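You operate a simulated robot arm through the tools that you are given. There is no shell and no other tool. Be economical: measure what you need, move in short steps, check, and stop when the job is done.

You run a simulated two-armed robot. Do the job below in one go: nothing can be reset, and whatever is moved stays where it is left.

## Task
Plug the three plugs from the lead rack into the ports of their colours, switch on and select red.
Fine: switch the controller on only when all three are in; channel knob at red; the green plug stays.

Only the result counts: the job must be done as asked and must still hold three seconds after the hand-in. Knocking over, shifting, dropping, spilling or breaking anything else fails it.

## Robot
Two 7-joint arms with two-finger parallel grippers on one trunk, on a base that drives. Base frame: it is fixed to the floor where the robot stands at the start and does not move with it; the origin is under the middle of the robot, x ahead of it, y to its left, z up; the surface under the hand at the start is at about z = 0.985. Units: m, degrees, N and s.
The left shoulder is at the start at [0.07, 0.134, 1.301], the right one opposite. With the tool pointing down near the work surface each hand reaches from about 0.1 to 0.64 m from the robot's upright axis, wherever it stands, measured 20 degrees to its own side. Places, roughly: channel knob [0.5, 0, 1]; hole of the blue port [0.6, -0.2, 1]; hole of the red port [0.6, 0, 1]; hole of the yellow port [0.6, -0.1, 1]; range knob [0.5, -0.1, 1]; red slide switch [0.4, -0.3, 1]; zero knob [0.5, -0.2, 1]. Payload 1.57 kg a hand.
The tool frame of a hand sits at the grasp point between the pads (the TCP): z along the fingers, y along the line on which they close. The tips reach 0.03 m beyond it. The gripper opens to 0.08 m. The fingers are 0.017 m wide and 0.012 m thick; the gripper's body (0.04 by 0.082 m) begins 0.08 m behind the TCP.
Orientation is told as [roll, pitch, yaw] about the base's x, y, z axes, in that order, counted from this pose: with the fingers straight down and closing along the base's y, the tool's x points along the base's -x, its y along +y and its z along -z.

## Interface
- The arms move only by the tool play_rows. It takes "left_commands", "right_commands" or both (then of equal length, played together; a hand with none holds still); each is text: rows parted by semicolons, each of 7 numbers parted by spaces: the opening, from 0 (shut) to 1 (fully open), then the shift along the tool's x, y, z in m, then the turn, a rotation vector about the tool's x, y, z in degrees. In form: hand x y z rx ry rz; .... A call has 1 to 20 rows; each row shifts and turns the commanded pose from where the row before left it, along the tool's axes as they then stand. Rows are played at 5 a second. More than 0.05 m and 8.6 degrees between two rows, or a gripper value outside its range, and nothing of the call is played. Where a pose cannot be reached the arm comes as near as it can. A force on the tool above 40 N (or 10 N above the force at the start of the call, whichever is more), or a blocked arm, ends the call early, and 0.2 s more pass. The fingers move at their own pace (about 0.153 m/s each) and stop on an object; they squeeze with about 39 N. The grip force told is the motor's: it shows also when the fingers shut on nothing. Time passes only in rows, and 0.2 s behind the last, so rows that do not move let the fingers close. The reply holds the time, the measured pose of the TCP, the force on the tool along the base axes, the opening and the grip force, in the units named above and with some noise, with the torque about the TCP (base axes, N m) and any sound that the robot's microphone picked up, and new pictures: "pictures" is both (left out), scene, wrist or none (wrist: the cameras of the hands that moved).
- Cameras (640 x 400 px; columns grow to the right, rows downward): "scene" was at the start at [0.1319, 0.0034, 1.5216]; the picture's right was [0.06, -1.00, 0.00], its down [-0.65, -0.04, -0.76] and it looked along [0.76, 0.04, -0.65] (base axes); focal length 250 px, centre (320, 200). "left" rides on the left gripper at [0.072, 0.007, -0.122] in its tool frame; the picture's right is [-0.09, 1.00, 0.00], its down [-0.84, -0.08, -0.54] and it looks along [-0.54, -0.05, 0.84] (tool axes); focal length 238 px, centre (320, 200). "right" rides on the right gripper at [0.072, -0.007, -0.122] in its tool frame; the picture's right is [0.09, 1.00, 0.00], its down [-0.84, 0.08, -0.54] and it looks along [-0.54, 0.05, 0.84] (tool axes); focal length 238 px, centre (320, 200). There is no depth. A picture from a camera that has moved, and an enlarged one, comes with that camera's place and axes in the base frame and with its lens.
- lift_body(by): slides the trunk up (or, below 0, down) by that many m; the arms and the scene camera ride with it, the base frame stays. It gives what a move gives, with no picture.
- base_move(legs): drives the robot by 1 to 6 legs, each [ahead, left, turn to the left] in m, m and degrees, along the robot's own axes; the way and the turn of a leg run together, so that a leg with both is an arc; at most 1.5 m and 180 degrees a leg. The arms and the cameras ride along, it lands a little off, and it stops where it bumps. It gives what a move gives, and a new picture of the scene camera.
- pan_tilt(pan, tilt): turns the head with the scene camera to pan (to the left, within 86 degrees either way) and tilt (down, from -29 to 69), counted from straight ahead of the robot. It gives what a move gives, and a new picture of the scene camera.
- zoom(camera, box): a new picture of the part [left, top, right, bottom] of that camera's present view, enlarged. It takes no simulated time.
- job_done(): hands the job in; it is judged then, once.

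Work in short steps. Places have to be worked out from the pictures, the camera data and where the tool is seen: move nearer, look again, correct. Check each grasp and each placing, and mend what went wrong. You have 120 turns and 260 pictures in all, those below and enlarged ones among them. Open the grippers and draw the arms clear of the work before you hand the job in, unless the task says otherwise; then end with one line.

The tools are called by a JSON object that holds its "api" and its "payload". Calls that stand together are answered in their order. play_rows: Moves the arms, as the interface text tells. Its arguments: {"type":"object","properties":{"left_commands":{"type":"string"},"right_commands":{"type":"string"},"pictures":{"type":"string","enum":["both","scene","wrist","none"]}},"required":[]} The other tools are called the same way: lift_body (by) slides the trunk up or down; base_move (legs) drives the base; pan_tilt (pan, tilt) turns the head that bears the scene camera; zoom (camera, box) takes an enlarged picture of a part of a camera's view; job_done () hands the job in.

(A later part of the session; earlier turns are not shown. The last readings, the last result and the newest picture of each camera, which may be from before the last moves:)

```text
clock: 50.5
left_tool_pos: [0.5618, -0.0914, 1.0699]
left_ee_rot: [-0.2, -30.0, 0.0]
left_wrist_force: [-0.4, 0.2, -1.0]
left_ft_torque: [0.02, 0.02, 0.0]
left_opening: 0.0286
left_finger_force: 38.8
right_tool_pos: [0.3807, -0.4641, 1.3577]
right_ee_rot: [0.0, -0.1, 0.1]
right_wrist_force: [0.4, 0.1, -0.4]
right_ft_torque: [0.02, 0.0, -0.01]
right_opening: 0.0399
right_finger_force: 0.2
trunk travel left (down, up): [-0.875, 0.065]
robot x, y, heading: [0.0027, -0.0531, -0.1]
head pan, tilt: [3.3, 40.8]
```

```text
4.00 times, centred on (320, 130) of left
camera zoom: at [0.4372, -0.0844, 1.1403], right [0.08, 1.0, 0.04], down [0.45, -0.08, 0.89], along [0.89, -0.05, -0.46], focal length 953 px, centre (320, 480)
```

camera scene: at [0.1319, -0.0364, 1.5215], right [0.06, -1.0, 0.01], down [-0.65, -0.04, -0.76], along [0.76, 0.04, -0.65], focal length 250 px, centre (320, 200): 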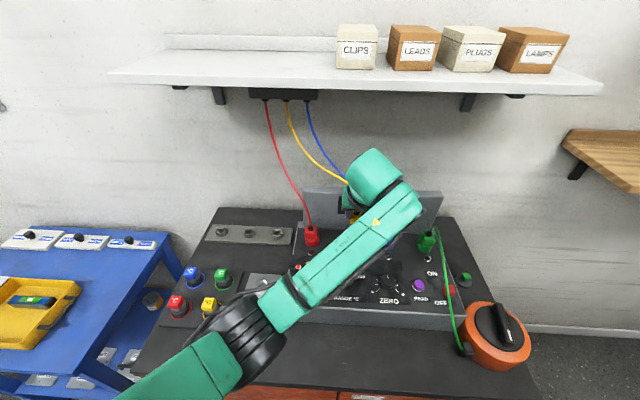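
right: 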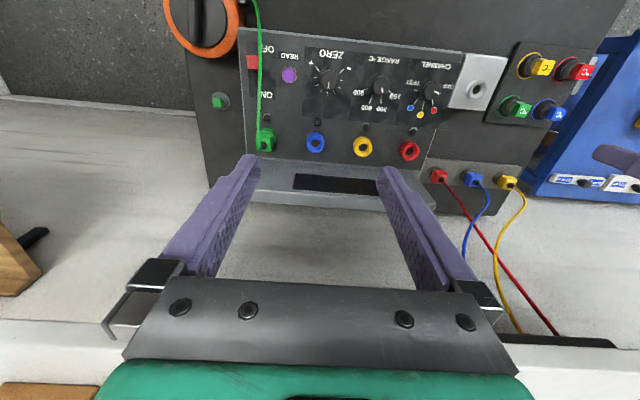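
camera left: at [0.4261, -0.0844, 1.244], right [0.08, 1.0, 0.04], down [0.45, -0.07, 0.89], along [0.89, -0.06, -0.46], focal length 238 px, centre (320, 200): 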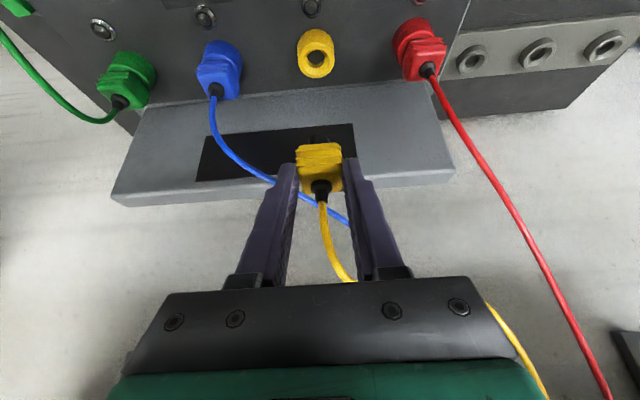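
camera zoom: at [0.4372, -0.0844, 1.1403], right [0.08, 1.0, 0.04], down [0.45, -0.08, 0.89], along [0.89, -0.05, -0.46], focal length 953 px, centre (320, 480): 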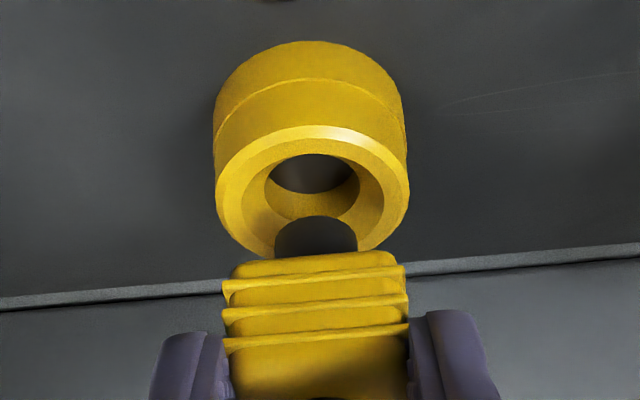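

Nearly centred. I shift −0.7 mm in y and descend 2 cm.

{"api": "play_rows", "payload": {"left_commands": "0 0.0025 -0.0007 0.00433 0 0 0;0 0.0025 0 0.00433 0 0 0;0 0.0025 0 0.00433 0 0 0;0 0.0025 0 0.00433 0 0 0;0 0 0 0 0 0 0", "pictures": "none"}}

{"api": "zoom", "payload": {"camera": "left", "box": [240, 90, 400, 190]}}

```text
clock: 51.7
left_tool_pos: [0.5616, -0.0911, 1.0512]
left_ee_rot: [-0.2, -30.1, 0.0]
left_wrist_force: [-0.1, 0.3, 0.7]
left_ft_torque: [-0.01, 0.04, 0.0]
left_opening: 0.0286
left_finger_force: 38.2
right_tool_pos: [0.3809, -0.464, 1.3577]
right_ee_rot: [0.0, -0.1, 0.1]
right_wrist_force: [-0.4, -0.6, -0.1]
right_ft_torque: [0.01, 0.02, 0.0]
right_opening: 0.0401
right_finger_force: 0.1
trunk travel left (down, up): [-0.875, 0.065]
robot x, y, heading: [0.0019, -0.0483, -0.2]
head pan, tilt: [3.3, 40.8]
```

```text
4.00 times, centred on (320, 140) of left
camera zoom: at [0.4371, -0.0846, 1.1202], right [0.08, 1.0, 0.04], down [0.45, -0.08, 0.89], along [0.89, -0.05, -0.46], focal length 953 px, centre (320, 440)
```

zoom: 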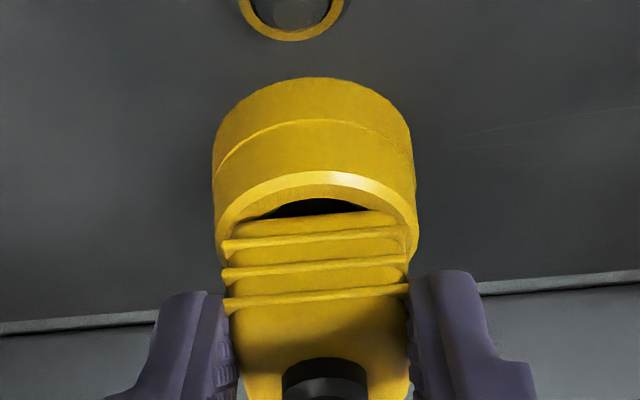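

No side force this time. I press down to the seat.

{"api": "play_rows", "payload": {"left_commands": "0 0.0015 0 0.0026 0 0 0;0 0.0015 0 0.0026 0 0 0;0 0.0015 0 0.0026 0 0 0;0 0.001 0 0.0017 0 0 0;0 0 0 0 0 0 0", "pictures": "none"}}

{"api": "zoom", "payload": {"camera": "left", "box": [240, 90, 400, 190]}}

```text
clock: 52.9
left_tool_pos: [0.5598, -0.0892, 1.0485]
left_ee_rot: [1.0, -31.6, -0.2]
left_wrist_force: [-12.5, -23.1, 26.1]
left_ft_torque: [-0.93, 0.17, -0.48]
left_opening: 0.029
left_finger_force: 39.0
right_tool_pos: [0.3712, -0.471, 1.3579]
right_ee_rot: [0.3, -0.5, 0.0]
right_wrist_force: [-0.5, -0.1, -0.5]
right_ft_torque: [0.01, 0.03, 0.02]
right_opening: 0.0401
right_finger_force: 0.0
trunk travel left (down, up): [-0.875, 0.065]
robot x, y, heading: [-0.0002, -0.0464, -0.0]
head pan, tilt: [3.3, 40.8]
```

```text
4.00 times, centred on (320, 140) of left
camera zoom: at [0.4347, -0.0842, 1.115], right [0.07, 1.0, 0.06], down [0.43, -0.09, 0.9], along [0.9, -0.04, -0.43], focal length 953 px, centre (320, 440)
```

zoom: 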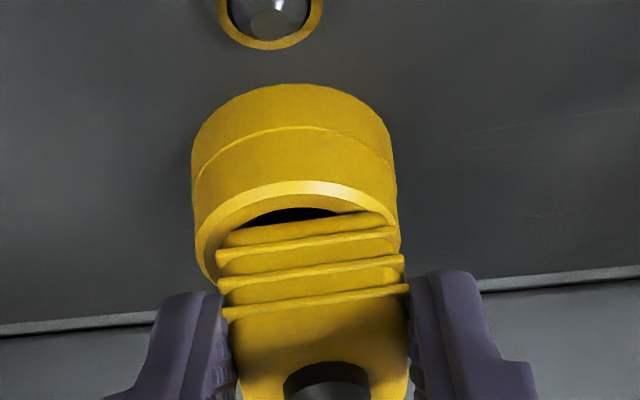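

The plug is jammed against the funnel's +y side (−23 N in y). I back up 8 mm and look again.

{"api": "play_rows", "payload": {"left_commands": "0 -0.0025 0 -0.00433 0 0 0;0 -0.0025 0 -0.00433 0 0 0;0 -0.0025 0 -0.00433 0 0 0;0 0 0 0 0 0 0", "pictures": "none"}}

{"api": "zoom", "payload": {"camera": "left", "box": [240, 80, 400, 180]}}

```text
clock: 53.5
left_tool_pos: [0.5611, -0.0883, 1.0486]
left_ee_rot: [1.3, -31.3, -0.7]
left_wrist_force: [-23.3, -35.1, 2.3]
left_ft_torque: [-1.56, 1.11, -0.76]
left_opening: 0.0295
left_finger_force: 38.9
right_tool_pos: [0.37, -0.4722, 1.3583]
right_ee_rot: [0.3, -0.5, -0.2]
right_wrist_force: [0.0, 1.5, 0.1]
right_ft_torque: [-0.03, 0.03, 0.01]
right_opening: 0.0396
right_finger_force: 0.0
trunk travel left (down, up): [-0.875, 0.065]
robot x, y, heading: [-0.0051, -0.0475, -0.3]
head pan, tilt: [3.3, 40.8]
stopped in row 2 (left hand): the force on the tool passed its limit at 48 N (the readings are from after the stop); the commanded pose is now the measured one
```

```text
4.00 times, centred on (320, 130) of left
camera zoom: at [0.4359, -0.0831, 1.1156], right [0.08, 0.99, 0.07], down [0.43, -0.09, 0.9], along [0.9, -0.04, -0.44], focal length 953 px, centre (320, 480)
```

zoom: 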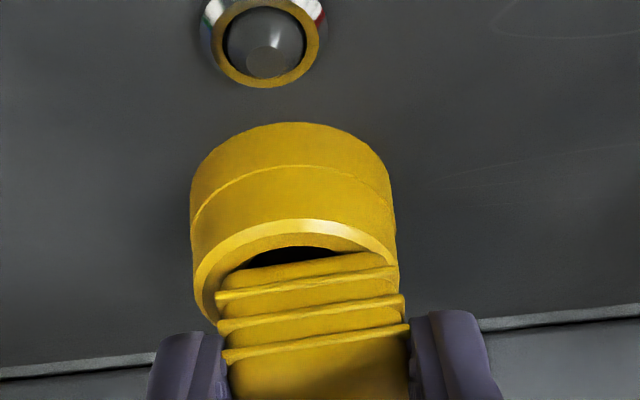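

The side force comes from the arm being dragged by a joint limit (roll 1.3°, drift +x +y), not from the port. The peg is already deep in the hole, so I release the plug there, retreat, and then reposition the base.

{"api": "play_rows", "payload": {"left_commands": "0.7 0 0 0 0 0 0;0.7 0 0 0 0 0 0;0.7 0 0 -0.03 0 0 0;0.7 0 0 -0.03 0 0 0;0.7 0 0 -0.03 0 0 0;0.7 0 0 0 0 0 0"}}

{"api": "zoom", "payload": {"camera": "left", "box": [200, 40, 440, 190]}}

```text
clock: 55.0
left_tool_pos: [0.5416, -0.0232, 1.1096]
left_ee_rot: [8.7, -31.9, 0.5]
left_wrist_force: [0.4, -0.2, -0.5]
left_ft_torque: [0.01, 0.0, 0.0]
left_opening: 0.0561
left_finger_force: 0.1
right_tool_pos: [0.3814, -0.4651, 1.3577]
right_ee_rot: [-0.1, -0.1, 0.0]
right_wrist_force: [0.1, 0.2, 0.0]
right_ft_torque: [0.0, 0.01, 0.02]
right_opening: 0.0403
right_finger_force: 0.0
trunk travel left (down, up): [-0.875, 0.065]
robot x, y, heading: [-0.0003, -0.0467, -0.2]
head pan, tilt: [3.3, 40.8]
stopped in row 6 (left hand): the arm was blocked; the commanded pose is now the measured one
camera scene: at [0.1325, -0.0458, 1.5215], right [0.06, -1.0, 0.0], down [-0.65, -0.04, -0.76], along [0.76, 0.04, -0.65], focal length 250 px, centre (320, 200)
camera left: at [0.4155, -0.0366, 1.1741], right [-0.01, 0.98, 0.17], down [0.43, -0.15, 0.89], along [0.9, 0.08, -0.43], focal length 238 px, centre (320, 200)
```

scene: 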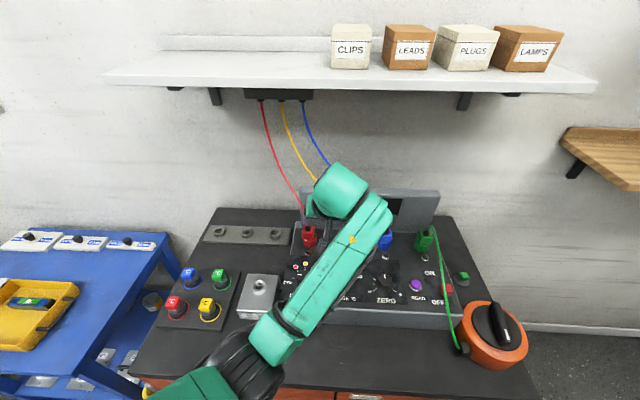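
left: 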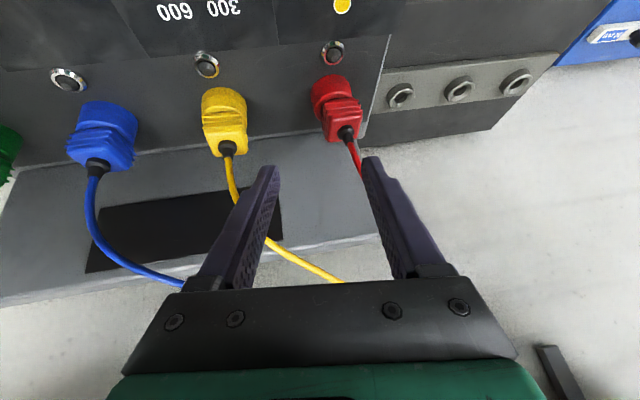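

```text
2.67 times, centred on (320, 115) of left
camera zoom: at [0.4155, -0.0366, 1.1741], right [-0.01, 0.98, 0.17], down [0.43, -0.15, 0.89], along [0.9, 0.08, -0.43], focal length 636 px, centre (320, 427)
```

zoom: 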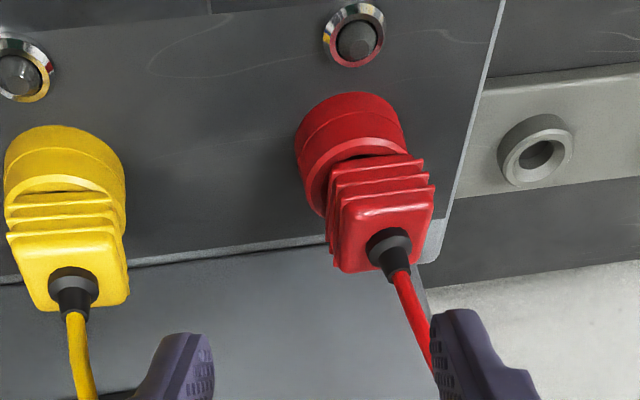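

All plugs stand upright, and yellow looks nearly seated. The arm is cramped this close in, so I back the base 8 cm, making the ports sit where the arm behaved well (relative x≈0.64).

{"api": "base_move", "payload": {"legs": [[-0.08, 0, 0]]}}

{"api": "play_rows", "payload": {"left_commands": "0.7 0 0 -0.02 0 0 0;0.7 -0.015 0 0 2.5 0 0;0.7 -0.015 0 0 2.5 0 0;0.7 -0.01 0 0 2.5 0 0;0.7 0 0 0 1.2 1 0;0.7 0 0 0 0 0 0"}}

```text
clock: 56.1
left_tool_pos: [0.468, -0.0248, 1.1047]
left_ee_rot: [8.6, -31.5, 0.6]
left_wrist_force: [-0.2, -0.5, -0.5]
left_ft_torque: [-0.06, 0.02, 0.03]
left_opening: 0.0559
left_finger_force: 0.1
right_tool_pos: [0.3096, -0.4652, 1.3544]
right_ee_rot: [0.0, 0.4, 0.0]
right_wrist_force: [0.7, -0.8, -0.6]
right_ft_torque: [0.03, 0.06, 0.0]
right_opening: 0.0399
right_finger_force: 0.0
trunk travel left (down, up): [-0.875, 0.065]
robot x, y, heading: [-0.0808, -0.047, 0.2]
head pan, tilt: [3.3, 40.8]
camera scene: at [0.0609, -0.0465, 1.5206], right [0.06, -1.0, 0.0], down [-0.66, -0.04, -0.75], along [0.75, 0.04, -0.66], focal length 250 px, centre (320, 200)
```

scene: 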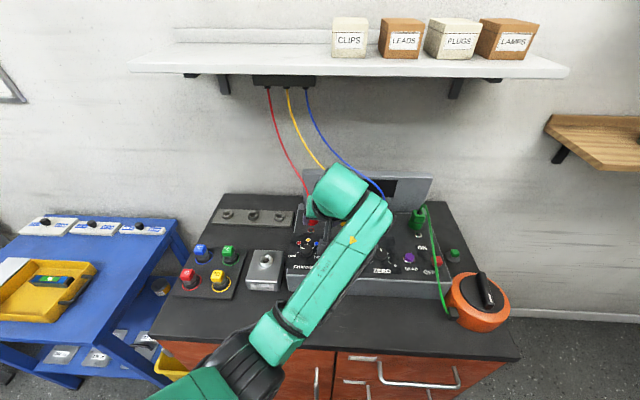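

```text
clock: 57.5
left_tool_pos: [0.4878, -0.0139, 1.1439]
left_ee_rot: [1.4, -31.0, 0.9]
left_wrist_force: [0.9, 0.5, 0.7]
left_ft_torque: [0.01, 0.01, -0.01]
left_opening: 0.0559
left_finger_force: 0.0
right_tool_pos: [0.3013, -0.4634, 1.3569]
right_ee_rot: [0.0, 0.0, 0.3]
right_wrist_force: [0.0, -0.3, -0.2]
right_ft_torque: [0.02, 0.01, -0.03]
right_opening: 0.04
right_finger_force: 0.1
trunk travel left (down, up): [-0.875, 0.065]
robot x, y, heading: [-0.0765, -0.0494, 0.1]
head pan, tilt: [3.3, 40.8]
camera scene: at [0.0521, -0.0463, 1.5216], right [0.06, -1.0, 0.0], down [-0.65, -0.04, -0.76], along [0.76, 0.04, -0.65], focal length 250 px, centre (320, 200)
camera left: at [0.3628, -0.0113, 1.2114], right [0.05, 1.0, 0.07], down [0.44, -0.08, 0.89], along [0.9, -0.01, -0.44], focal length 238 px, centre (320, 200)
```

scene: 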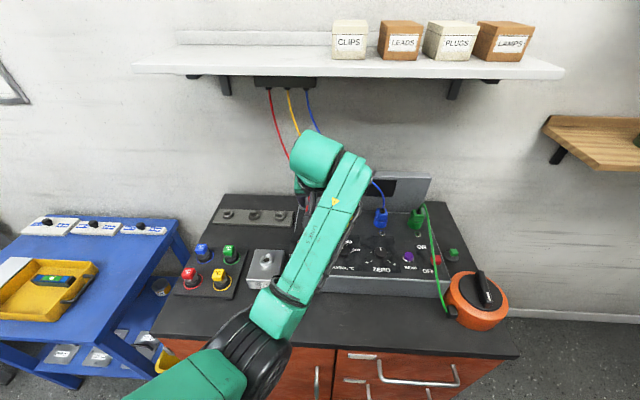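
left: 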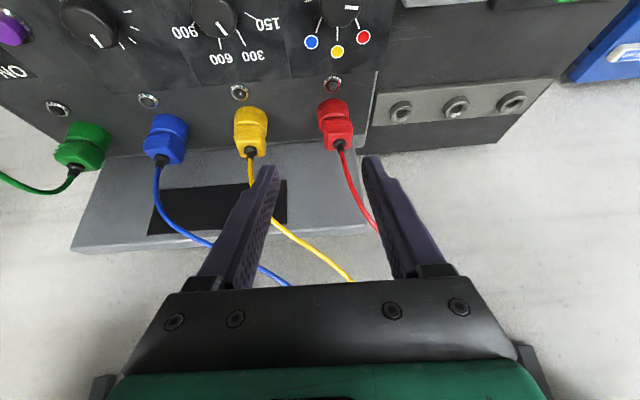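

Clear again. I straighten the hand and approach above the yellow plug.

{"api": "play_rows", "payload": {"left_commands": "0.75 0 0 0 1.85 1 0.8;0.75 -0.011 -0.026 0.0156 0 0 0;0.75 -0.011 -0.026 0.0156 0 0 0;0.75 -0.011 -0.026 0.0156 0 0 0;0.75 0 0 0 0 0 0;0.75 0 0 0 0 0 0", "pictures": "none"}}

{"api": "zoom", "payload": {"camera": "left", "box": [200, 50, 440, 200]}}

```text
clock: 58.9
left_tool_pos: [0.5359, -0.1004, 1.1252]
left_ee_rot: [-1.5, -30.0, 0.1]
left_wrist_force: [0.2, 0.0, 0.2]
left_ft_torque: [0.02, -0.03, 0.01]
left_opening: 0.0602
left_finger_force: 0.1
right_tool_pos: [0.3013, -0.462, 1.357]
right_ee_rot: [0.0, 0.0, 0.2]
right_wrist_force: [-0.6, -1.0, 0.1]
right_ft_torque: [-0.03, -0.01, 0.0]
right_opening: 0.04
right_finger_force: 0.1
trunk travel left (down, up): [-0.875, 0.065]
robot x, y, heading: [-0.0802, -0.0458, 0.2]
head pan, tilt: [3.3, 40.8]
```

```text
2.67 times, centred on (320, 125) of left
camera zoom: at [0.4124, -0.0911, 1.1942], right [0.09, 1.0, 0.02], down [0.45, -0.06, 0.89], along [0.89, -0.07, -0.46], focal length 636 px, centre (320, 400)
```

zoom: 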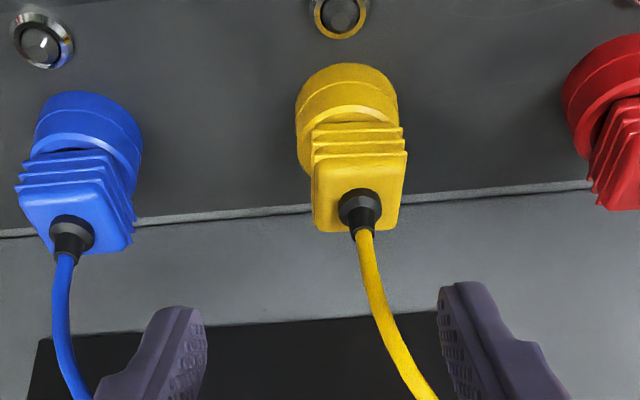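

I undo the −1.5° roll, shift to y≈−0.091, and advance toward the plug.

{"api": "play_rows", "payload": {"left_commands": "0.75 0 0.009 0 -1.4 0 0;0.75 0.006 0 0.026 0 0 0;0.75 0 0 0 0 0 0", "pictures": "none"}}

{"api": "zoom", "payload": {"camera": "left", "box": [200, 60, 440, 210]}}

```text
clock: 59.7
left_tool_pos: [0.5462, -0.0922, 1.0989]
left_ee_rot: [0.2, -30.1, 0.0]
left_wrist_force: [0.1, 0.3, 0.5]
left_ft_torque: [-0.01, -0.01, 0.0]
left_opening: 0.06
left_finger_force: 0.1
right_tool_pos: [0.3001, -0.4627, 1.3567]
right_ee_rot: [0.0, 0.0, 0.0]
right_wrist_force: [-0.1, 0.6, 0.0]
right_ft_torque: [-0.01, 0.0, 0.0]
right_opening: 0.0397
right_finger_force: 0.0
trunk travel left (down, up): [-0.875, 0.065]
robot x, y, heading: [-0.0832, -0.0522, -0.4]
head pan, tilt: [3.3, 40.8]
```

```text
2.67 times, centred on (320, 135) of left
camera zoom: at [0.421, -0.086, 1.1686], right [0.08, 1.0, 0.05], down [0.45, -0.08, 0.89], along [0.89, -0.05, -0.46], focal length 636 px, centre (320, 373)
```

zoom: 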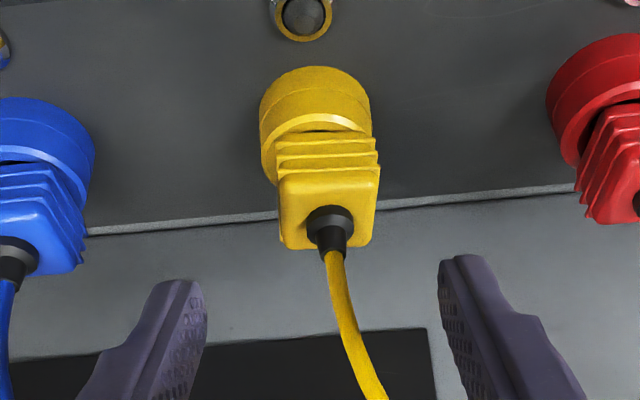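

The plug leans slightly to +y. Gripping with the fingers centred at y=−0.092 should straighten it. I descend around it to z≈1.050.

{"api": "play_rows", "payload": {"left_commands": "0.72 0.006 0 0.025 0 0 0;0.72 0.006 0 0.025 0 0 0;0.72 0 0 0 0 0 0", "pictures": "none"}}

{"api": "zoom", "payload": {"camera": "left", "box": [220, 80, 460, 230]}}

```text
clock: 60.5
left_tool_pos: [0.5571, -0.0948, 1.0488]
left_ee_rot: [0.1, -29.8, -0.4]
left_wrist_force: [0.7, 0.6, 0.0]
left_ft_torque: [0.0, 0.01, 0.01]
left_opening: 0.0576
left_finger_force: 0.0
right_tool_pos: [0.3003, -0.4643, 1.3574]
right_ee_rot: [-0.1, 0.0, 0.0]
right_wrist_force: [-1.3, 0.0, -0.4]
right_ft_torque: [-0.01, 0.0, -0.03]
right_opening: 0.0402
right_finger_force: 0.0
trunk travel left (down, up): [-0.875, 0.065]
robot x, y, heading: [-0.0784, -0.0514, 0.2]
head pan, tilt: [3.3, 40.8]
```

```text
2.67 times, centred on (340, 155) of left
camera zoom: at [0.4335, -0.0876, 1.1182], right [0.08, 1.0, 0.05], down [0.46, -0.08, 0.89], along [0.89, -0.05, -0.46], focal length 636 px, centre (267, 320)
```

zoom: 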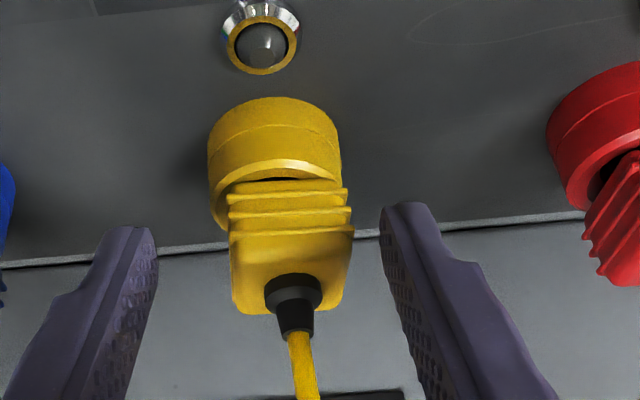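

The plug body sits about 4 mm off to +y, so its peg is caught on the funnel side. I centre the fingers on the ring, grip (which draws the plug to centre), lift 12 mm and check.

{"api": "play_rows", "payload": {"left_commands": "0.72 -0.0026 0.0018 0.0015 0 0 0;0.4 0 0 0 0 0 0;0 0 0 0 0 0 0;0 0 0 0 0 0 0;0 0 0 0 0 0 0", "pictures": "none"}}

{"api": "zoom", "payload": {"camera": "left", "box": [240, 90, 400, 190]}}

```text
clock: 61.7
left_tool_pos: [0.5615, -0.0935, 1.0498]
left_ee_rot: [-0.1, -29.9, -0.2]
left_wrist_force: [-2.5, 3.4, -0.6]
left_ft_torque: [0.13, 0.08, 0.07]
left_opening: 0.0288
left_finger_force: 38.9
right_tool_pos: [0.3012, -0.4635, 1.357]
right_ee_rot: [-0.1, -0.1, 0.1]
right_wrist_force: [-0.7, -0.5, -0.7]
right_ft_torque: [-0.02, 0.01, 0.01]
right_opening: 0.0399
right_finger_force: 0.0
trunk travel left (down, up): [-0.875, 0.065]
robot x, y, heading: [-0.0816, -0.0516, 0.3]
head pan, tilt: [3.3, 40.8]
```

```text
4.00 times, centred on (320, 140) of left
camera zoom: at [0.4367, -0.0864, 1.1196], right [0.08, 1.0, 0.04], down [0.46, -0.08, 0.89], along [0.89, -0.06, -0.46], focal length 953 px, centre (320, 440)
```

zoom: 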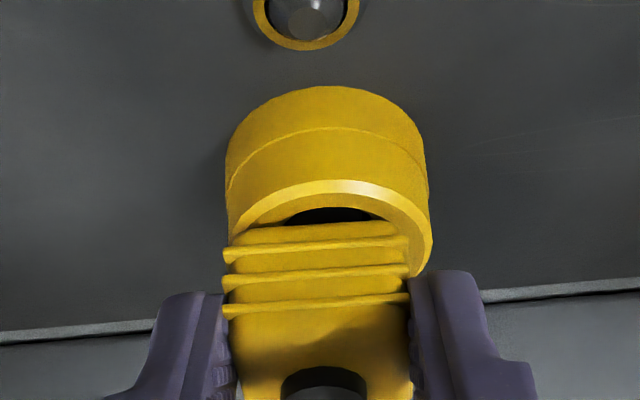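

Now it is gripped, with a slight +3 N in y. I shift +1.3 mm in y and press down.

{"api": "play_rows", "payload": {"left_commands": "0 0.0009 0.0013 -0.0005 0 0 0;0 0.0015 0 0.0026 0 0 0;0 0.0015 0 0.0026 0 0 0;0 0.0015 0 0.0026 0 0 0;0 0 0 0 0 0 0", "pictures": "none"}}

{"api": "zoom", "payload": {"camera": "left", "box": [240, 90, 400, 190]}}

```text
clock: 62.9
left_tool_pos: [0.5594, -0.0927, 1.0478]
left_ee_rot: [0.0, -30.8, -0.4]
left_wrist_force: [8.7, 1.8, 27.2]
left_ft_torque: [0.1, -0.91, 0.03]
left_opening: 0.0287
left_finger_force: 38.6
right_tool_pos: [0.2977, -0.462, 1.3595]
right_ee_rot: [0.1, -0.2, 0.2]
right_wrist_force: [0.4, -0.2, 0.3]
right_ft_torque: [-0.02, -0.02, -0.03]
right_opening: 0.0401
right_finger_force: 0.1
trunk travel left (down, up): [-0.875, 0.065]
robot x, y, heading: [-0.0803, -0.0512, 0.1]
head pan, tilt: [3.3, 40.8]
```

```text
4.00 times, centred on (320, 140) of left
camera zoom: at [0.4349, -0.0854, 1.1151], right [0.09, 1.0, 0.05], down [0.44, -0.08, 0.89], along [0.89, -0.06, -0.45], focal length 953 px, centre (320, 440)
```

zoom: 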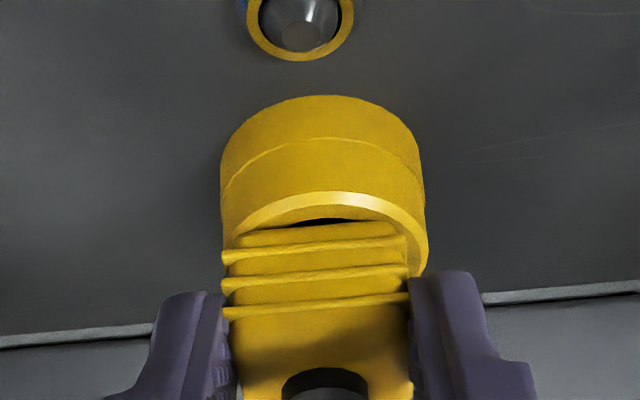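

Rim-to-rib spacing now equals red's and blue's, so it is at seating depth. I ease +2 mm in x to relieve the side load and press slightly more.

{"api": "play_rows", "payload": {"left_commands": "0 -0.0017 0 0.001 0 0 0;0 0.0012 0 0.002 0 0 0;0 0 0 0 0 0 0", "pictures": "none"}}

{"api": "zoom", "payload": {"camera": "left", "box": [240, 90, 400, 190]}}

```text
clock: 63.7
left_tool_pos: [0.559, -0.0924, 1.0444]
left_ee_rot: [0.0, -30.8, -0.4]
left_wrist_force: [3.3, 3.7, 31.4]
left_ft_torque: [0.19, -0.59, 0.03]
left_opening: 0.0286
left_finger_force: 39.4
right_tool_pos: [0.2956, -0.4617, 1.3599]
right_ee_rot: [-0.1, -0.3, 0.0]
right_wrist_force: [-0.4, 0.3, 0.0]
right_ft_torque: [-0.03, 0.03, 0.02]
right_opening: 0.04
right_finger_force: 0.0
trunk travel left (down, up): [-0.875, 0.065]
robot x, y, heading: [-0.0761, -0.0475, 0.1]
head pan, tilt: [3.3, 40.8]
```

```text
4.00 times, centred on (320, 140) of left
camera zoom: at [0.434, -0.0853, 1.1135], right [0.09, 1.0, 0.05], down [0.44, -0.08, 0.89], along [0.89, -0.06, -0.45], focal length 953 px, centre (320, 440)
```

zoom: 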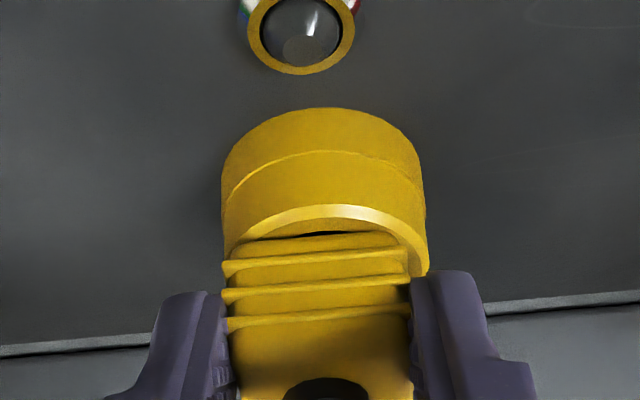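

Yellow is seated. I release, retreat along the fingers, and check all three.

{"api": "play_rows", "payload": {"left_commands": "0.35 -0.001 0 -0.0017 0 0 0;0.7 0 0 0 0 0 0;0.7 0 0 -0.03 0 0 0;0.7 0 0 -0.03 0 0 0;0.7 -0.01 0 -0.03 0 0 0;0.7 -0.02 0 -0.02 0 0 0;0.7 0 0 0 0 0 0", "pictures": "wrist"}}

{"api": "zoom", "payload": {"camera": "left", "box": [40, 40, 460, 303]}}

```text
clock: 65.3
left_tool_pos: [0.5337, -0.0944, 1.1516]
left_ee_rot: [-0.2, -29.8, -0.5]
left_wrist_force: [0.0, 0.6, 0.0]
left_ft_torque: [0.02, 0.02, 0.01]
left_opening: 0.0559
left_finger_force: 0.1
right_tool_pos: [0.3012, -0.4646, 1.358]
right_ee_rot: [0.0, 0.1, 0.1]
right_wrist_force: [-0.4, 0.6, 0.1]
right_ft_torque: [0.02, -0.03, -0.05]
right_opening: 0.0398
right_finger_force: 0.2
trunk travel left (down, up): [-0.875, 0.065]
robot x, y, heading: [-0.0783, -0.0511, -0.2]
head pan, tilt: [3.3, 40.8]
camera left: at [0.4094, -0.0867, 1.2202], right [0.09, 1.0, 0.04], down [0.46, -0.08, 0.89], along [0.89, -0.06, -0.46], focal length 238 px, centre (320, 200)
```

left: 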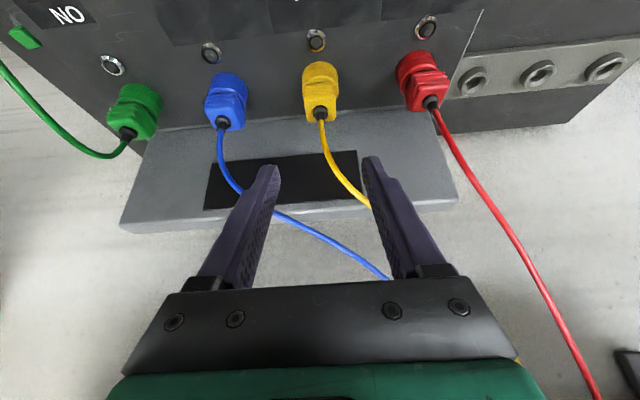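

```text
1.52 times, centred on (250, 172) of left
camera zoom: at [0.4094, -0.0867, 1.2202], right [0.09, 1.0, 0.04], down [0.46, -0.08, 0.89], along [0.89, -0.06, -0.46], focal length 362 px, centre (426, 243)
```

zoom: 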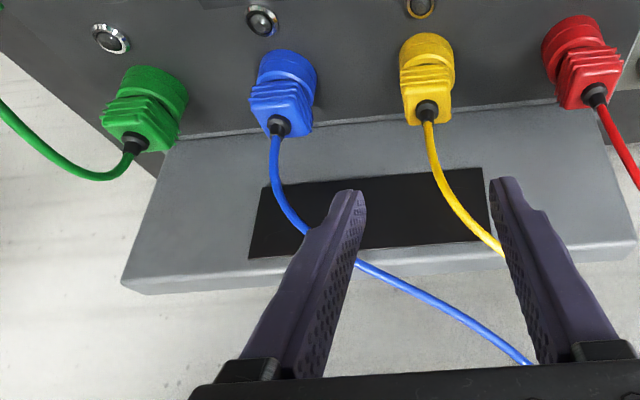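

I zoom in on each plug to compare how they sit with the green one.

{"api": "zoom", "payload": {"camera": "left", "box": [90, 50, 266, 160]}}

{"api": "zoom", "payload": {"camera": "left", "box": [290, 35, 466, 145]}}

```text
3.64 times, centred on (178, 105) of left
camera zoom: at [0.4094, -0.0867, 1.2202], right [0.09, 1.0, 0.04], down [0.46, -0.08, 0.89], along [0.89, -0.06, -0.46], focal length 867 px, centre (836, 546)
```

zoom: 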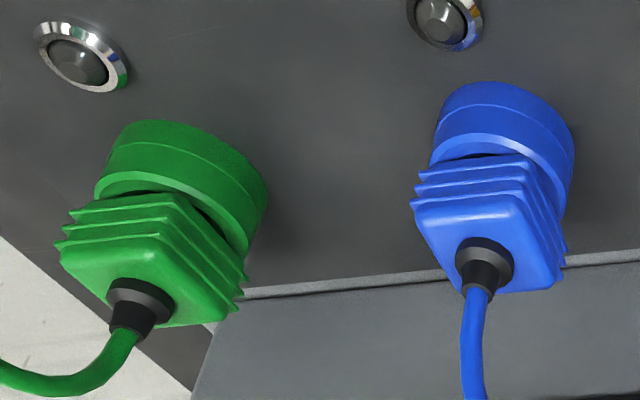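

```text
3.64 times, centred on (378, 90) of left
camera zoom: at [0.4094, -0.0867, 1.2202], right [0.09, 1.0, 0.04], down [0.46, -0.08, 0.89], along [0.89, -0.06, -0.46], focal length 867 px, centre (109, 600)
```

zoom: 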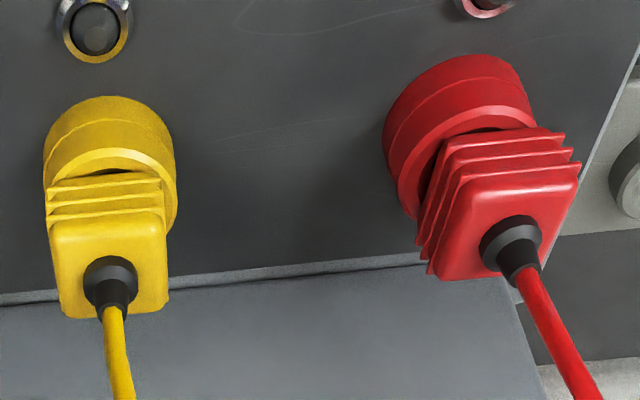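

All three sit like the green plug. Now the slide switch, estimated at about (0.445, −0.316). I move the left hand aside and bring the right hand over for a close look.

{"api": "play_rows", "payload": {"left_commands": "0.7 0 0 -0.01 0 0 0;0.7 0 0.035 0 0 0 0;0.7 0 0.035 0 0 0 0;0.7 0 0.035 0 0 0 0;0.7 0 0.035 0 0 0 0;0.7 0 0 0 0 0 0", "right_commands": "0.3 -0.012 0.027 0.038 0 0 0;0.3 -0.012 0.027 0.038 0 0 0;0.3 -0.012 0.027 0.038 0 0 0;0.3 -0.012 0.027 0.038 0 0 0;0.3 -0.012 0.027 0.038 0 0 0;0.3 0 0 0 0 0 0"}}

{"api": "zoom", "payload": {"camera": "scene", "box": [270, 160, 510, 310]}}

```text
clock: 66.7
left_tool_pos: [0.5283, 0.0459, 1.1574]
left_ee_rot: [-0.1, -29.9, -0.4]
left_wrist_force: [-0.2, -0.5, -0.2]
left_ft_torque: [0.03, 0.0, -0.02]
left_opening: 0.0562
left_finger_force: 0.0
right_tool_pos: [0.3624, -0.3308, 1.1677]
right_ee_rot: [-0.1, -0.1, 0.1]
right_wrist_force: [0.0, 0.0, 0.8]
right_ft_torque: [0.02, -0.05, 0.01]
right_opening: 0.0242
right_finger_force: 0.0
trunk travel left (down, up): [-0.875, 0.065]
robot x, y, heading: [-0.0785, -0.0496, 0.2]
head pan, tilt: [3.3, 40.8]
camera scene: at [0.0517, -0.0465, 1.5216], right [0.06, -1.0, 0.0], down [-0.65, -0.04, -0.76], along [0.76, 0.04, -0.65], focal length 250 px, centre (320, 200)
camera right: at [0.2888, -0.3357, 1.2896], right [-0.09, 1.0, 0.0], down [0.84, 0.08, 0.54], along [0.54, 0.05, -0.84], focal length 238 px, centre (320, 200)
camera left: at [0.4043, 0.0538, 1.2284], right [0.09, 1.0, 0.04], down [0.46, -0.08, 0.89], along [0.89, -0.06, -0.46], focal length 238 px, centre (320, 200)
```

scene: 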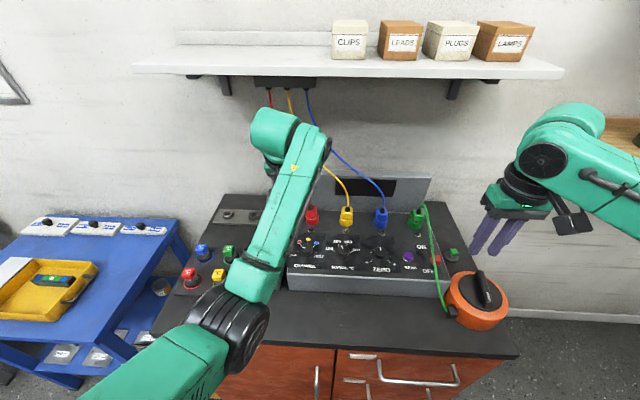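
right: 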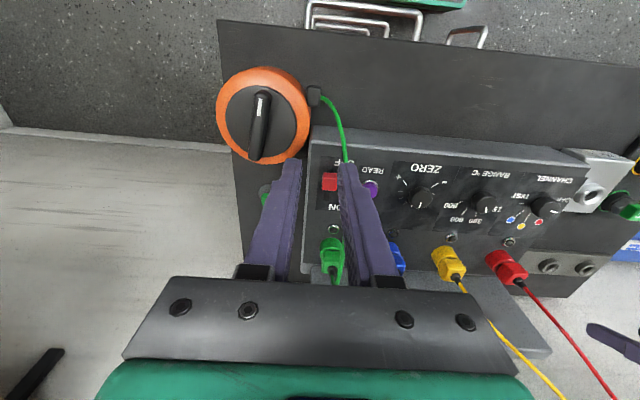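
left: 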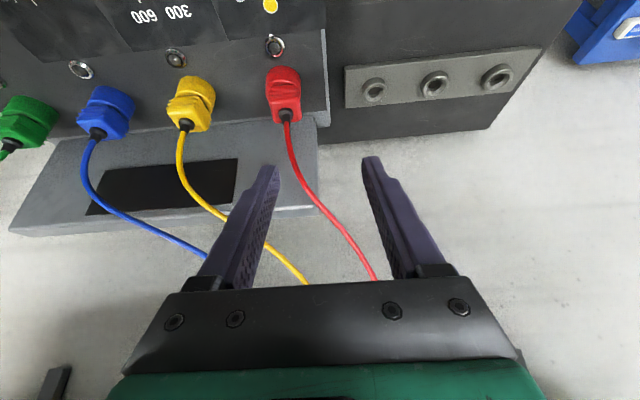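

```text
2.67 times, centred on (390, 235) of scene
camera zoom: at [0.0517, -0.0465, 1.5216], right [0.06, -1.0, 0.0], down [-0.65, -0.04, -0.76], along [0.76, 0.04, -0.65], focal length 668 px, centre (133, 107)
```

zoom: 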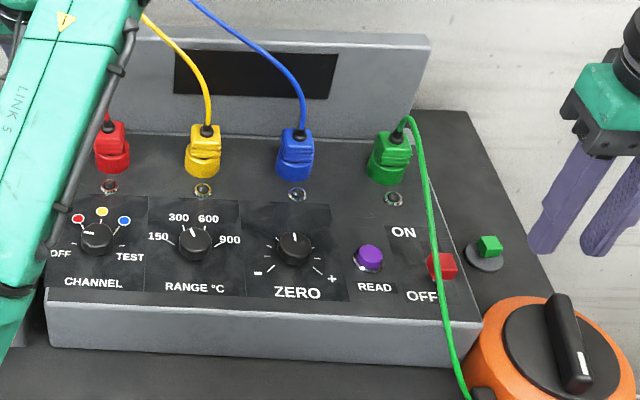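

All three plugs look right. I zoom the right wrist camera onto the switch.

{"api": "zoom", "payload": {"camera": "right", "box": [280, 130, 440, 230]}}

{"api": "zoom", "payload": {"camera": "scene", "box": [390, 220, 486, 280]}}

```text
4.00 times, centred on (360, 180) of right
camera zoom: at [0.2888, -0.3357, 1.2896], right [-0.09, 1.0, 0.0], down [0.84, 0.08, 0.54], along [0.54, 0.05, -0.84], focal length 953 px, centre (160, 280)
```

zoom: 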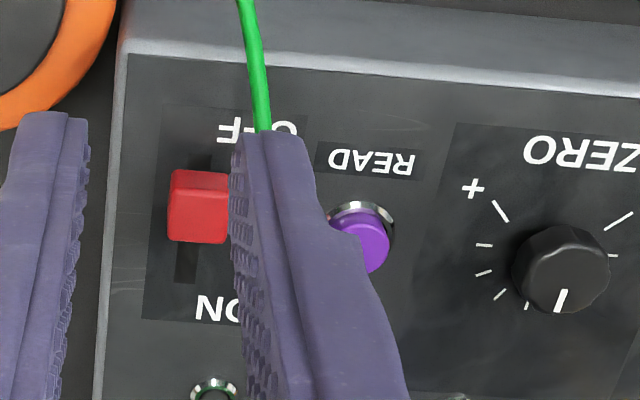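

```text
6.67 times, centred on (438, 250) of scene
camera zoom: at [0.0517, -0.0465, 1.5216], right [0.06, -1.0, 0.0], down [-0.65, -0.04, -0.76], along [0.76, 0.04, -0.65], focal length 1670 px, centre (-467, -133)
```

zoom: 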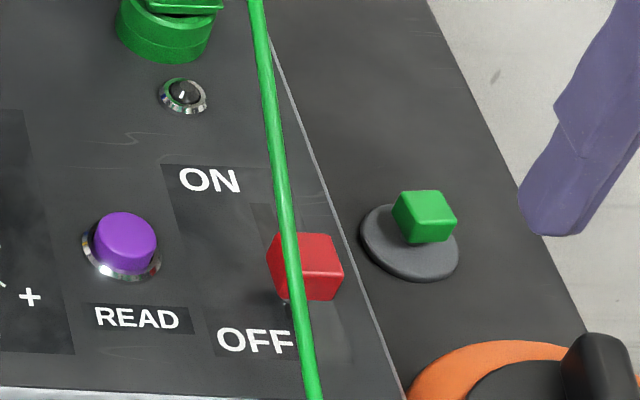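

The handle is at about (0.433, −0.309), top z≈1.02. The green lead runs above its +y edge at y≈−0.296, z≈1.02–1.03. I will push with closed fingertips at y≈−0.317, clear of the lead, and first move closer to look.

{"api": "play_rows", "payload": {"right_commands": "0 -0.015 0.0071 0.034 0 0 0;0 -0.015 0.0071 0.034 0 0 0;0 0 0 0 0 0 0", "pictures": "none"}}

{"api": "zoom", "payload": {"camera": "right", "box": [220, 80, 460, 230]}}

{"api": "zoom", "payload": {"camera": "scene", "box": [390, 200, 502, 270]}}

```text
clock: 67.5
left_tool_pos: [0.5285, 0.0471, 1.1589]
left_ee_rot: [-0.1, -29.9, -0.4]
left_wrist_force: [-0.1, 0.3, -0.3]
left_ft_torque: [0.0, -0.02, 0.01]
left_opening: 0.0561
left_finger_force: 0.0
right_tool_pos: [0.3901, -0.3152, 1.1001]
right_ee_rot: [-0.1, -0.1, 0.0]
right_wrist_force: [0.1, 0.3, 0.6]
right_ft_torque: [-0.01, -0.02, 0.03]
right_opening: 0.0
right_finger_force: 21.1
trunk travel left (down, up): [-0.875, 0.065]
robot x, y, heading: [-0.0779, -0.052, 0.2]
head pan, tilt: [3.3, 40.8]
```

```text
2.67 times, centred on (340, 155) of right
camera zoom: at [0.3176, -0.3201, 1.2217], right [-0.09, 1.0, 0.0], down [0.84, 0.08, 0.54], along [0.54, 0.05, -0.84], focal length 636 px, centre (267, 320)
```

zoom: 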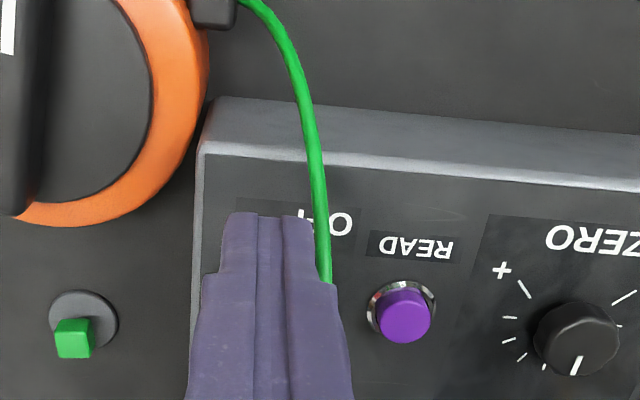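

```text
5.71 times, centred on (446, 235) of scene
camera zoom: at [0.051, -0.0465, 1.5217], right [0.06, -1.0, 0.0], down [-0.65, -0.04, -0.76], along [0.76, 0.04, -0.65], focal length 1431 px, centre (-400, 0)
```

zoom: 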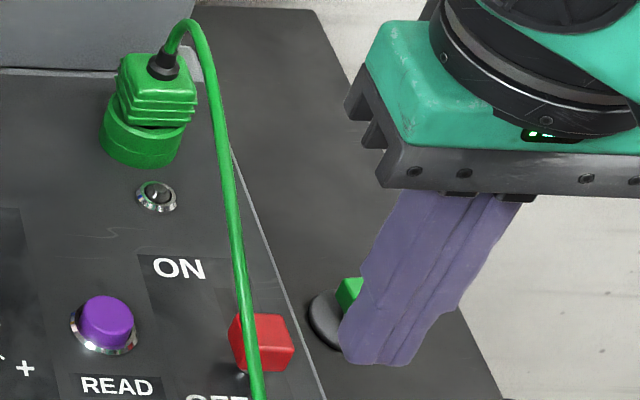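

I shift to y=−0.32 for more clearance and lower the tips to z≈0.998, just in front of the handle.

{"api": "play_rows", "payload": {"right_commands": "0 -0.003 -0.005 0.036 0 0 0;0 0 0 0.02 0 0 0;0 0 0 0.016 0 0 0;0 0 0 0 0 0 0", "pictures": "none"}}

{"api": "zoom", "payload": {"camera": "scene", "box": [390, 200, 518, 280]}}

{"api": "zoom", "payload": {"camera": "right", "box": [220, 80, 460, 230]}}

```text
clock: 68.5
left_tool_pos: [0.5291, 0.0467, 1.1594]
left_ee_rot: [0.0, -29.8, -0.3]
left_wrist_force: [0.4, 0.2, -0.3]
left_ft_torque: [0.0, 0.0, 0.0]
left_opening: 0.0558
left_finger_force: 0.1
right_tool_pos: [0.3956, -0.3204, 1.0255]
right_ee_rot: [-0.1, 0.0, 0.1]
right_wrist_force: [-0.1, -0.3, -0.6]
right_ft_torque: [0.01, -0.02, -0.03]
right_opening: 0.0001
right_finger_force: 21.0
trunk travel left (down, up): [-0.875, 0.065]
robot x, y, heading: [-0.0814, -0.0479, 0.2]
head pan, tilt: [3.3, 40.8]
```

```text
5.00 times, centred on (454, 240) of scene
camera zoom: at [0.0528, -0.0462, 1.5215], right [0.06, -1.0, 0.0], down [-0.65, -0.04, -0.76], along [0.76, 0.04, -0.65], focal length 1252 px, centre (-350, 0)
```

zoom: 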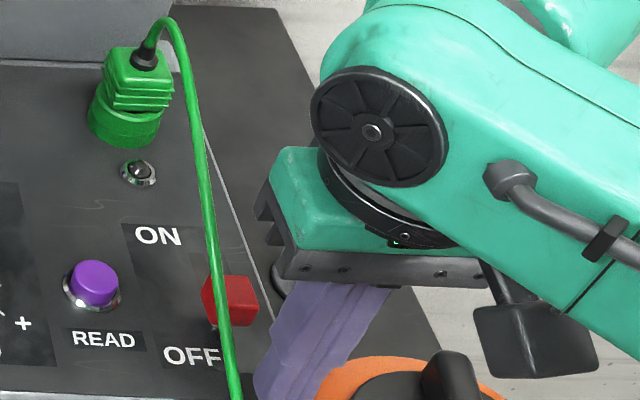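

```text
2.67 times, centred on (340, 155) of right
camera zoom: at [0.3227, -0.3254, 1.1487], right [-0.09, 1.0, 0.0], down [0.84, 0.08, 0.54], along [0.54, 0.05, -0.84], focal length 636 px, centre (267, 320)
```

zoom: 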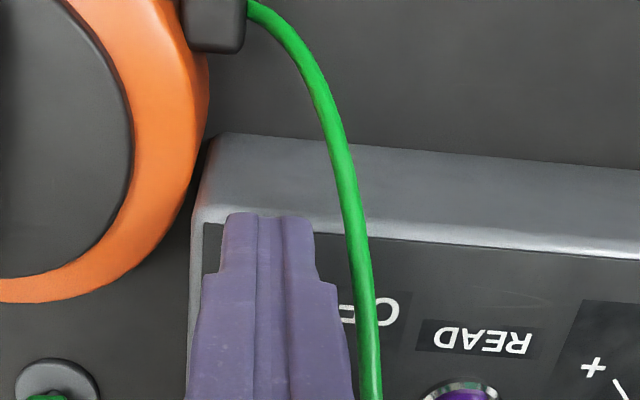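

The handle spans about y −0.319 to −0.297 and the lead is near −0.298. I shift +5 mm in y and push forward 3 cm in small steps.

{"api": "play_rows", "payload": {"right_commands": "0 0 0.005 0 0 0 0;0 -0.005 0 0 0 0 0;0 -0.005 0 0 0 0 0;0 -0.005 0 0 0 0 0;0 -0.005 0 0 0 0 0;0 -0.005 0 0 0 0 0;0 0 0 0 0 0 0", "pictures": "none"}}

{"api": "zoom", "payload": {"camera": "scene", "box": [390, 200, 518, 280]}}

{"api": "zoom", "payload": {"camera": "right", "box": [220, 80, 460, 230]}}

```text
clock: 70.1
left_tool_pos: [0.5297, 0.046, 1.1579]
left_ee_rot: [0.0, -29.9, -0.4]
left_wrist_force: [0.3, -0.2, -0.1]
left_ft_torque: [-0.02, -0.03, 0.03]
left_opening: 0.0558
left_finger_force: 0.1
right_tool_pos: [0.4196, -0.3145, 1.0284]
right_ee_rot: [0.1, 0.0, 0.0]
right_wrist_force: [-0.4, -0.3, 0.3]
right_ft_torque: [0.01, 0.0, -0.01]
right_opening: 0.0
right_finger_force: 20.9
trunk travel left (down, up): [-0.875, 0.065]
robot x, y, heading: [-0.0829, -0.0474, -0.1]
head pan, tilt: [3.3, 40.8]
```

```text
5.00 times, centred on (454, 240) of scene
camera zoom: at [0.0522, -0.0461, 1.5216], right [0.06, -1.0, 0.0], down [-0.65, -0.04, -0.76], along [0.76, 0.04, -0.65], focal length 1252 px, centre (-350, 0)
```

zoom: 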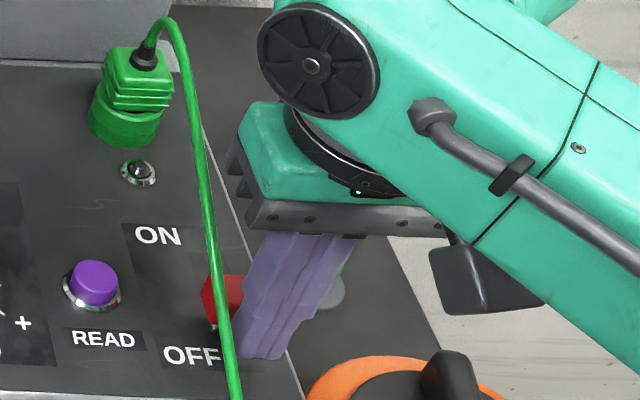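

```text
2.67 times, centred on (340, 155) of right
camera zoom: at [0.347, -0.3201, 1.1492], right [-0.09, 1.0, 0.0], down [0.84, 0.08, 0.54], along [0.54, 0.05, -0.84], focal length 636 px, centre (267, 320)
```

zoom: 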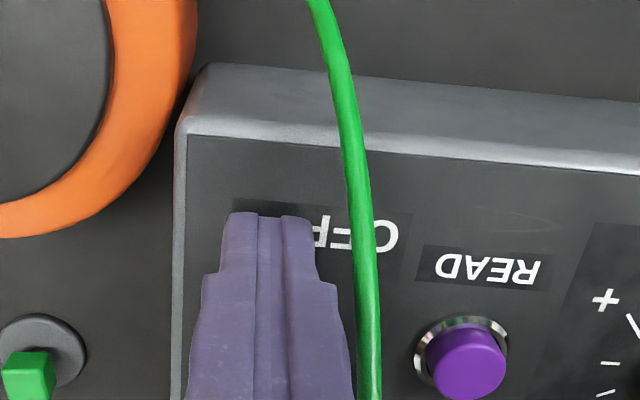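

No contact yet. I push on in 5 mm steps.

{"api": "play_rows", "payload": {"right_commands": "0 -0.005 0 0 0 0 0;0 -0.005 0 0 0 0 0;0 -0.005 0 0 0 0 0;0 0 0 0 0 0 0", "pictures": "none"}}

{"api": "zoom", "payload": {"camera": "scene", "box": [390, 200, 518, 280]}}

```text
clock: 71.1
left_tool_pos: [0.5285, 0.0463, 1.1592]
left_ee_rot: [-0.1, -29.9, -0.5]
left_wrist_force: [-0.5, -0.7, -1.1]
left_ft_torque: [0.03, 0.03, -0.01]
left_opening: 0.0556
left_finger_force: 0.0
right_tool_pos: [0.4339, -0.3139, 1.0265]
right_ee_rot: [-0.1, -0.1, 0.1]
right_wrist_force: [0.1, 0.4, 0.1]
right_ft_torque: [0.0, 0.0, -0.01]
right_opening: 0.0
right_finger_force: 21.3
trunk travel left (down, up): [-0.875, 0.065]
robot x, y, heading: [-0.0802, -0.052, 0.2]
head pan, tilt: [3.3, 40.8]
```

```text
5.00 times, centred on (454, 240) of scene
camera zoom: at [0.0522, -0.0461, 1.5216], right [0.06, -1.0, 0.0], down [-0.65, -0.04, -0.76], along [0.76, 0.04, -0.65], focal length 1252 px, centre (-350, 0)
```

zoom: 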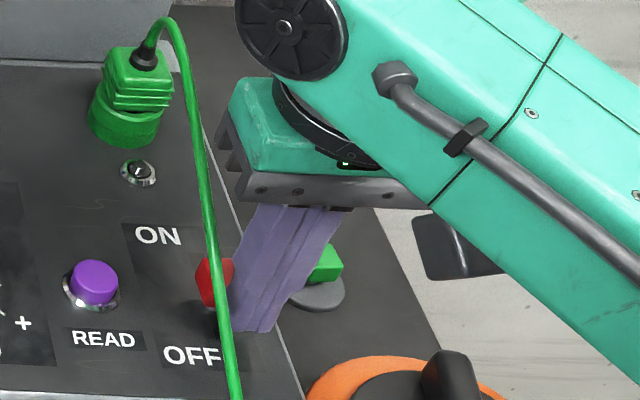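

The handle has begun to slide (it moved up ~18 px). I continue pushing.

{"api": "play_rows", "payload": {"right_commands": "0 -0.005 0 0 0 0 0;0 -0.005 0 0 0 0 0;0 -0.003 0 0 0 0 0;0 0 0 0 0 0 0", "pictures": "none"}}

{"api": "zoom", "payload": {"camera": "scene", "box": [390, 200, 518, 280]}}

```text
clock: 72.1
left_tool_pos: [0.5289, 0.0469, 1.1597]
left_ee_rot: [-0.1, -30.0, -0.4]
left_wrist_force: [0.4, 0.1, 0.9]
left_ft_torque: [0.02, 0.0, -0.01]
left_opening: 0.0559
left_finger_force: 0.1
right_tool_pos: [0.4474, -0.3147, 1.0275]
right_ee_rot: [0.0, -0.1, 0.1]
right_wrist_force: [0.2, 0.8, 0.5]
right_ft_torque: [-0.02, -0.03, -0.02]
right_opening: 0.0003
right_finger_force: 21.3
trunk travel left (down, up): [-0.875, 0.065]
robot x, y, heading: [-0.0803, -0.0504, 0.2]
head pan, tilt: [3.3, 40.8]
```

```text
5.00 times, centred on (454, 240) of scene
camera zoom: at [0.0523, -0.0462, 1.5216], right [0.06, -1.0, 0.0], down [-0.65, -0.04, -0.76], along [0.76, 0.04, -0.65], focal length 1252 px, centre (-350, 0)
```

zoom: 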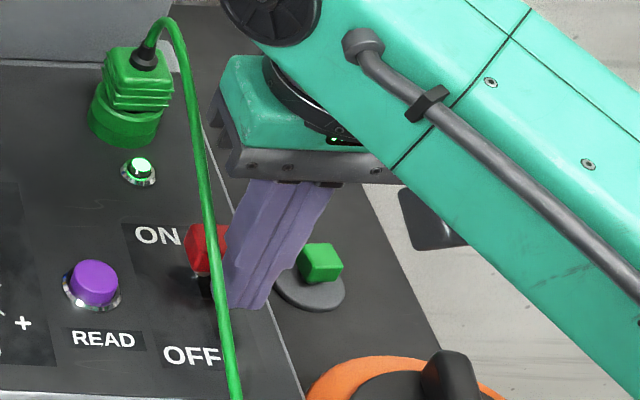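

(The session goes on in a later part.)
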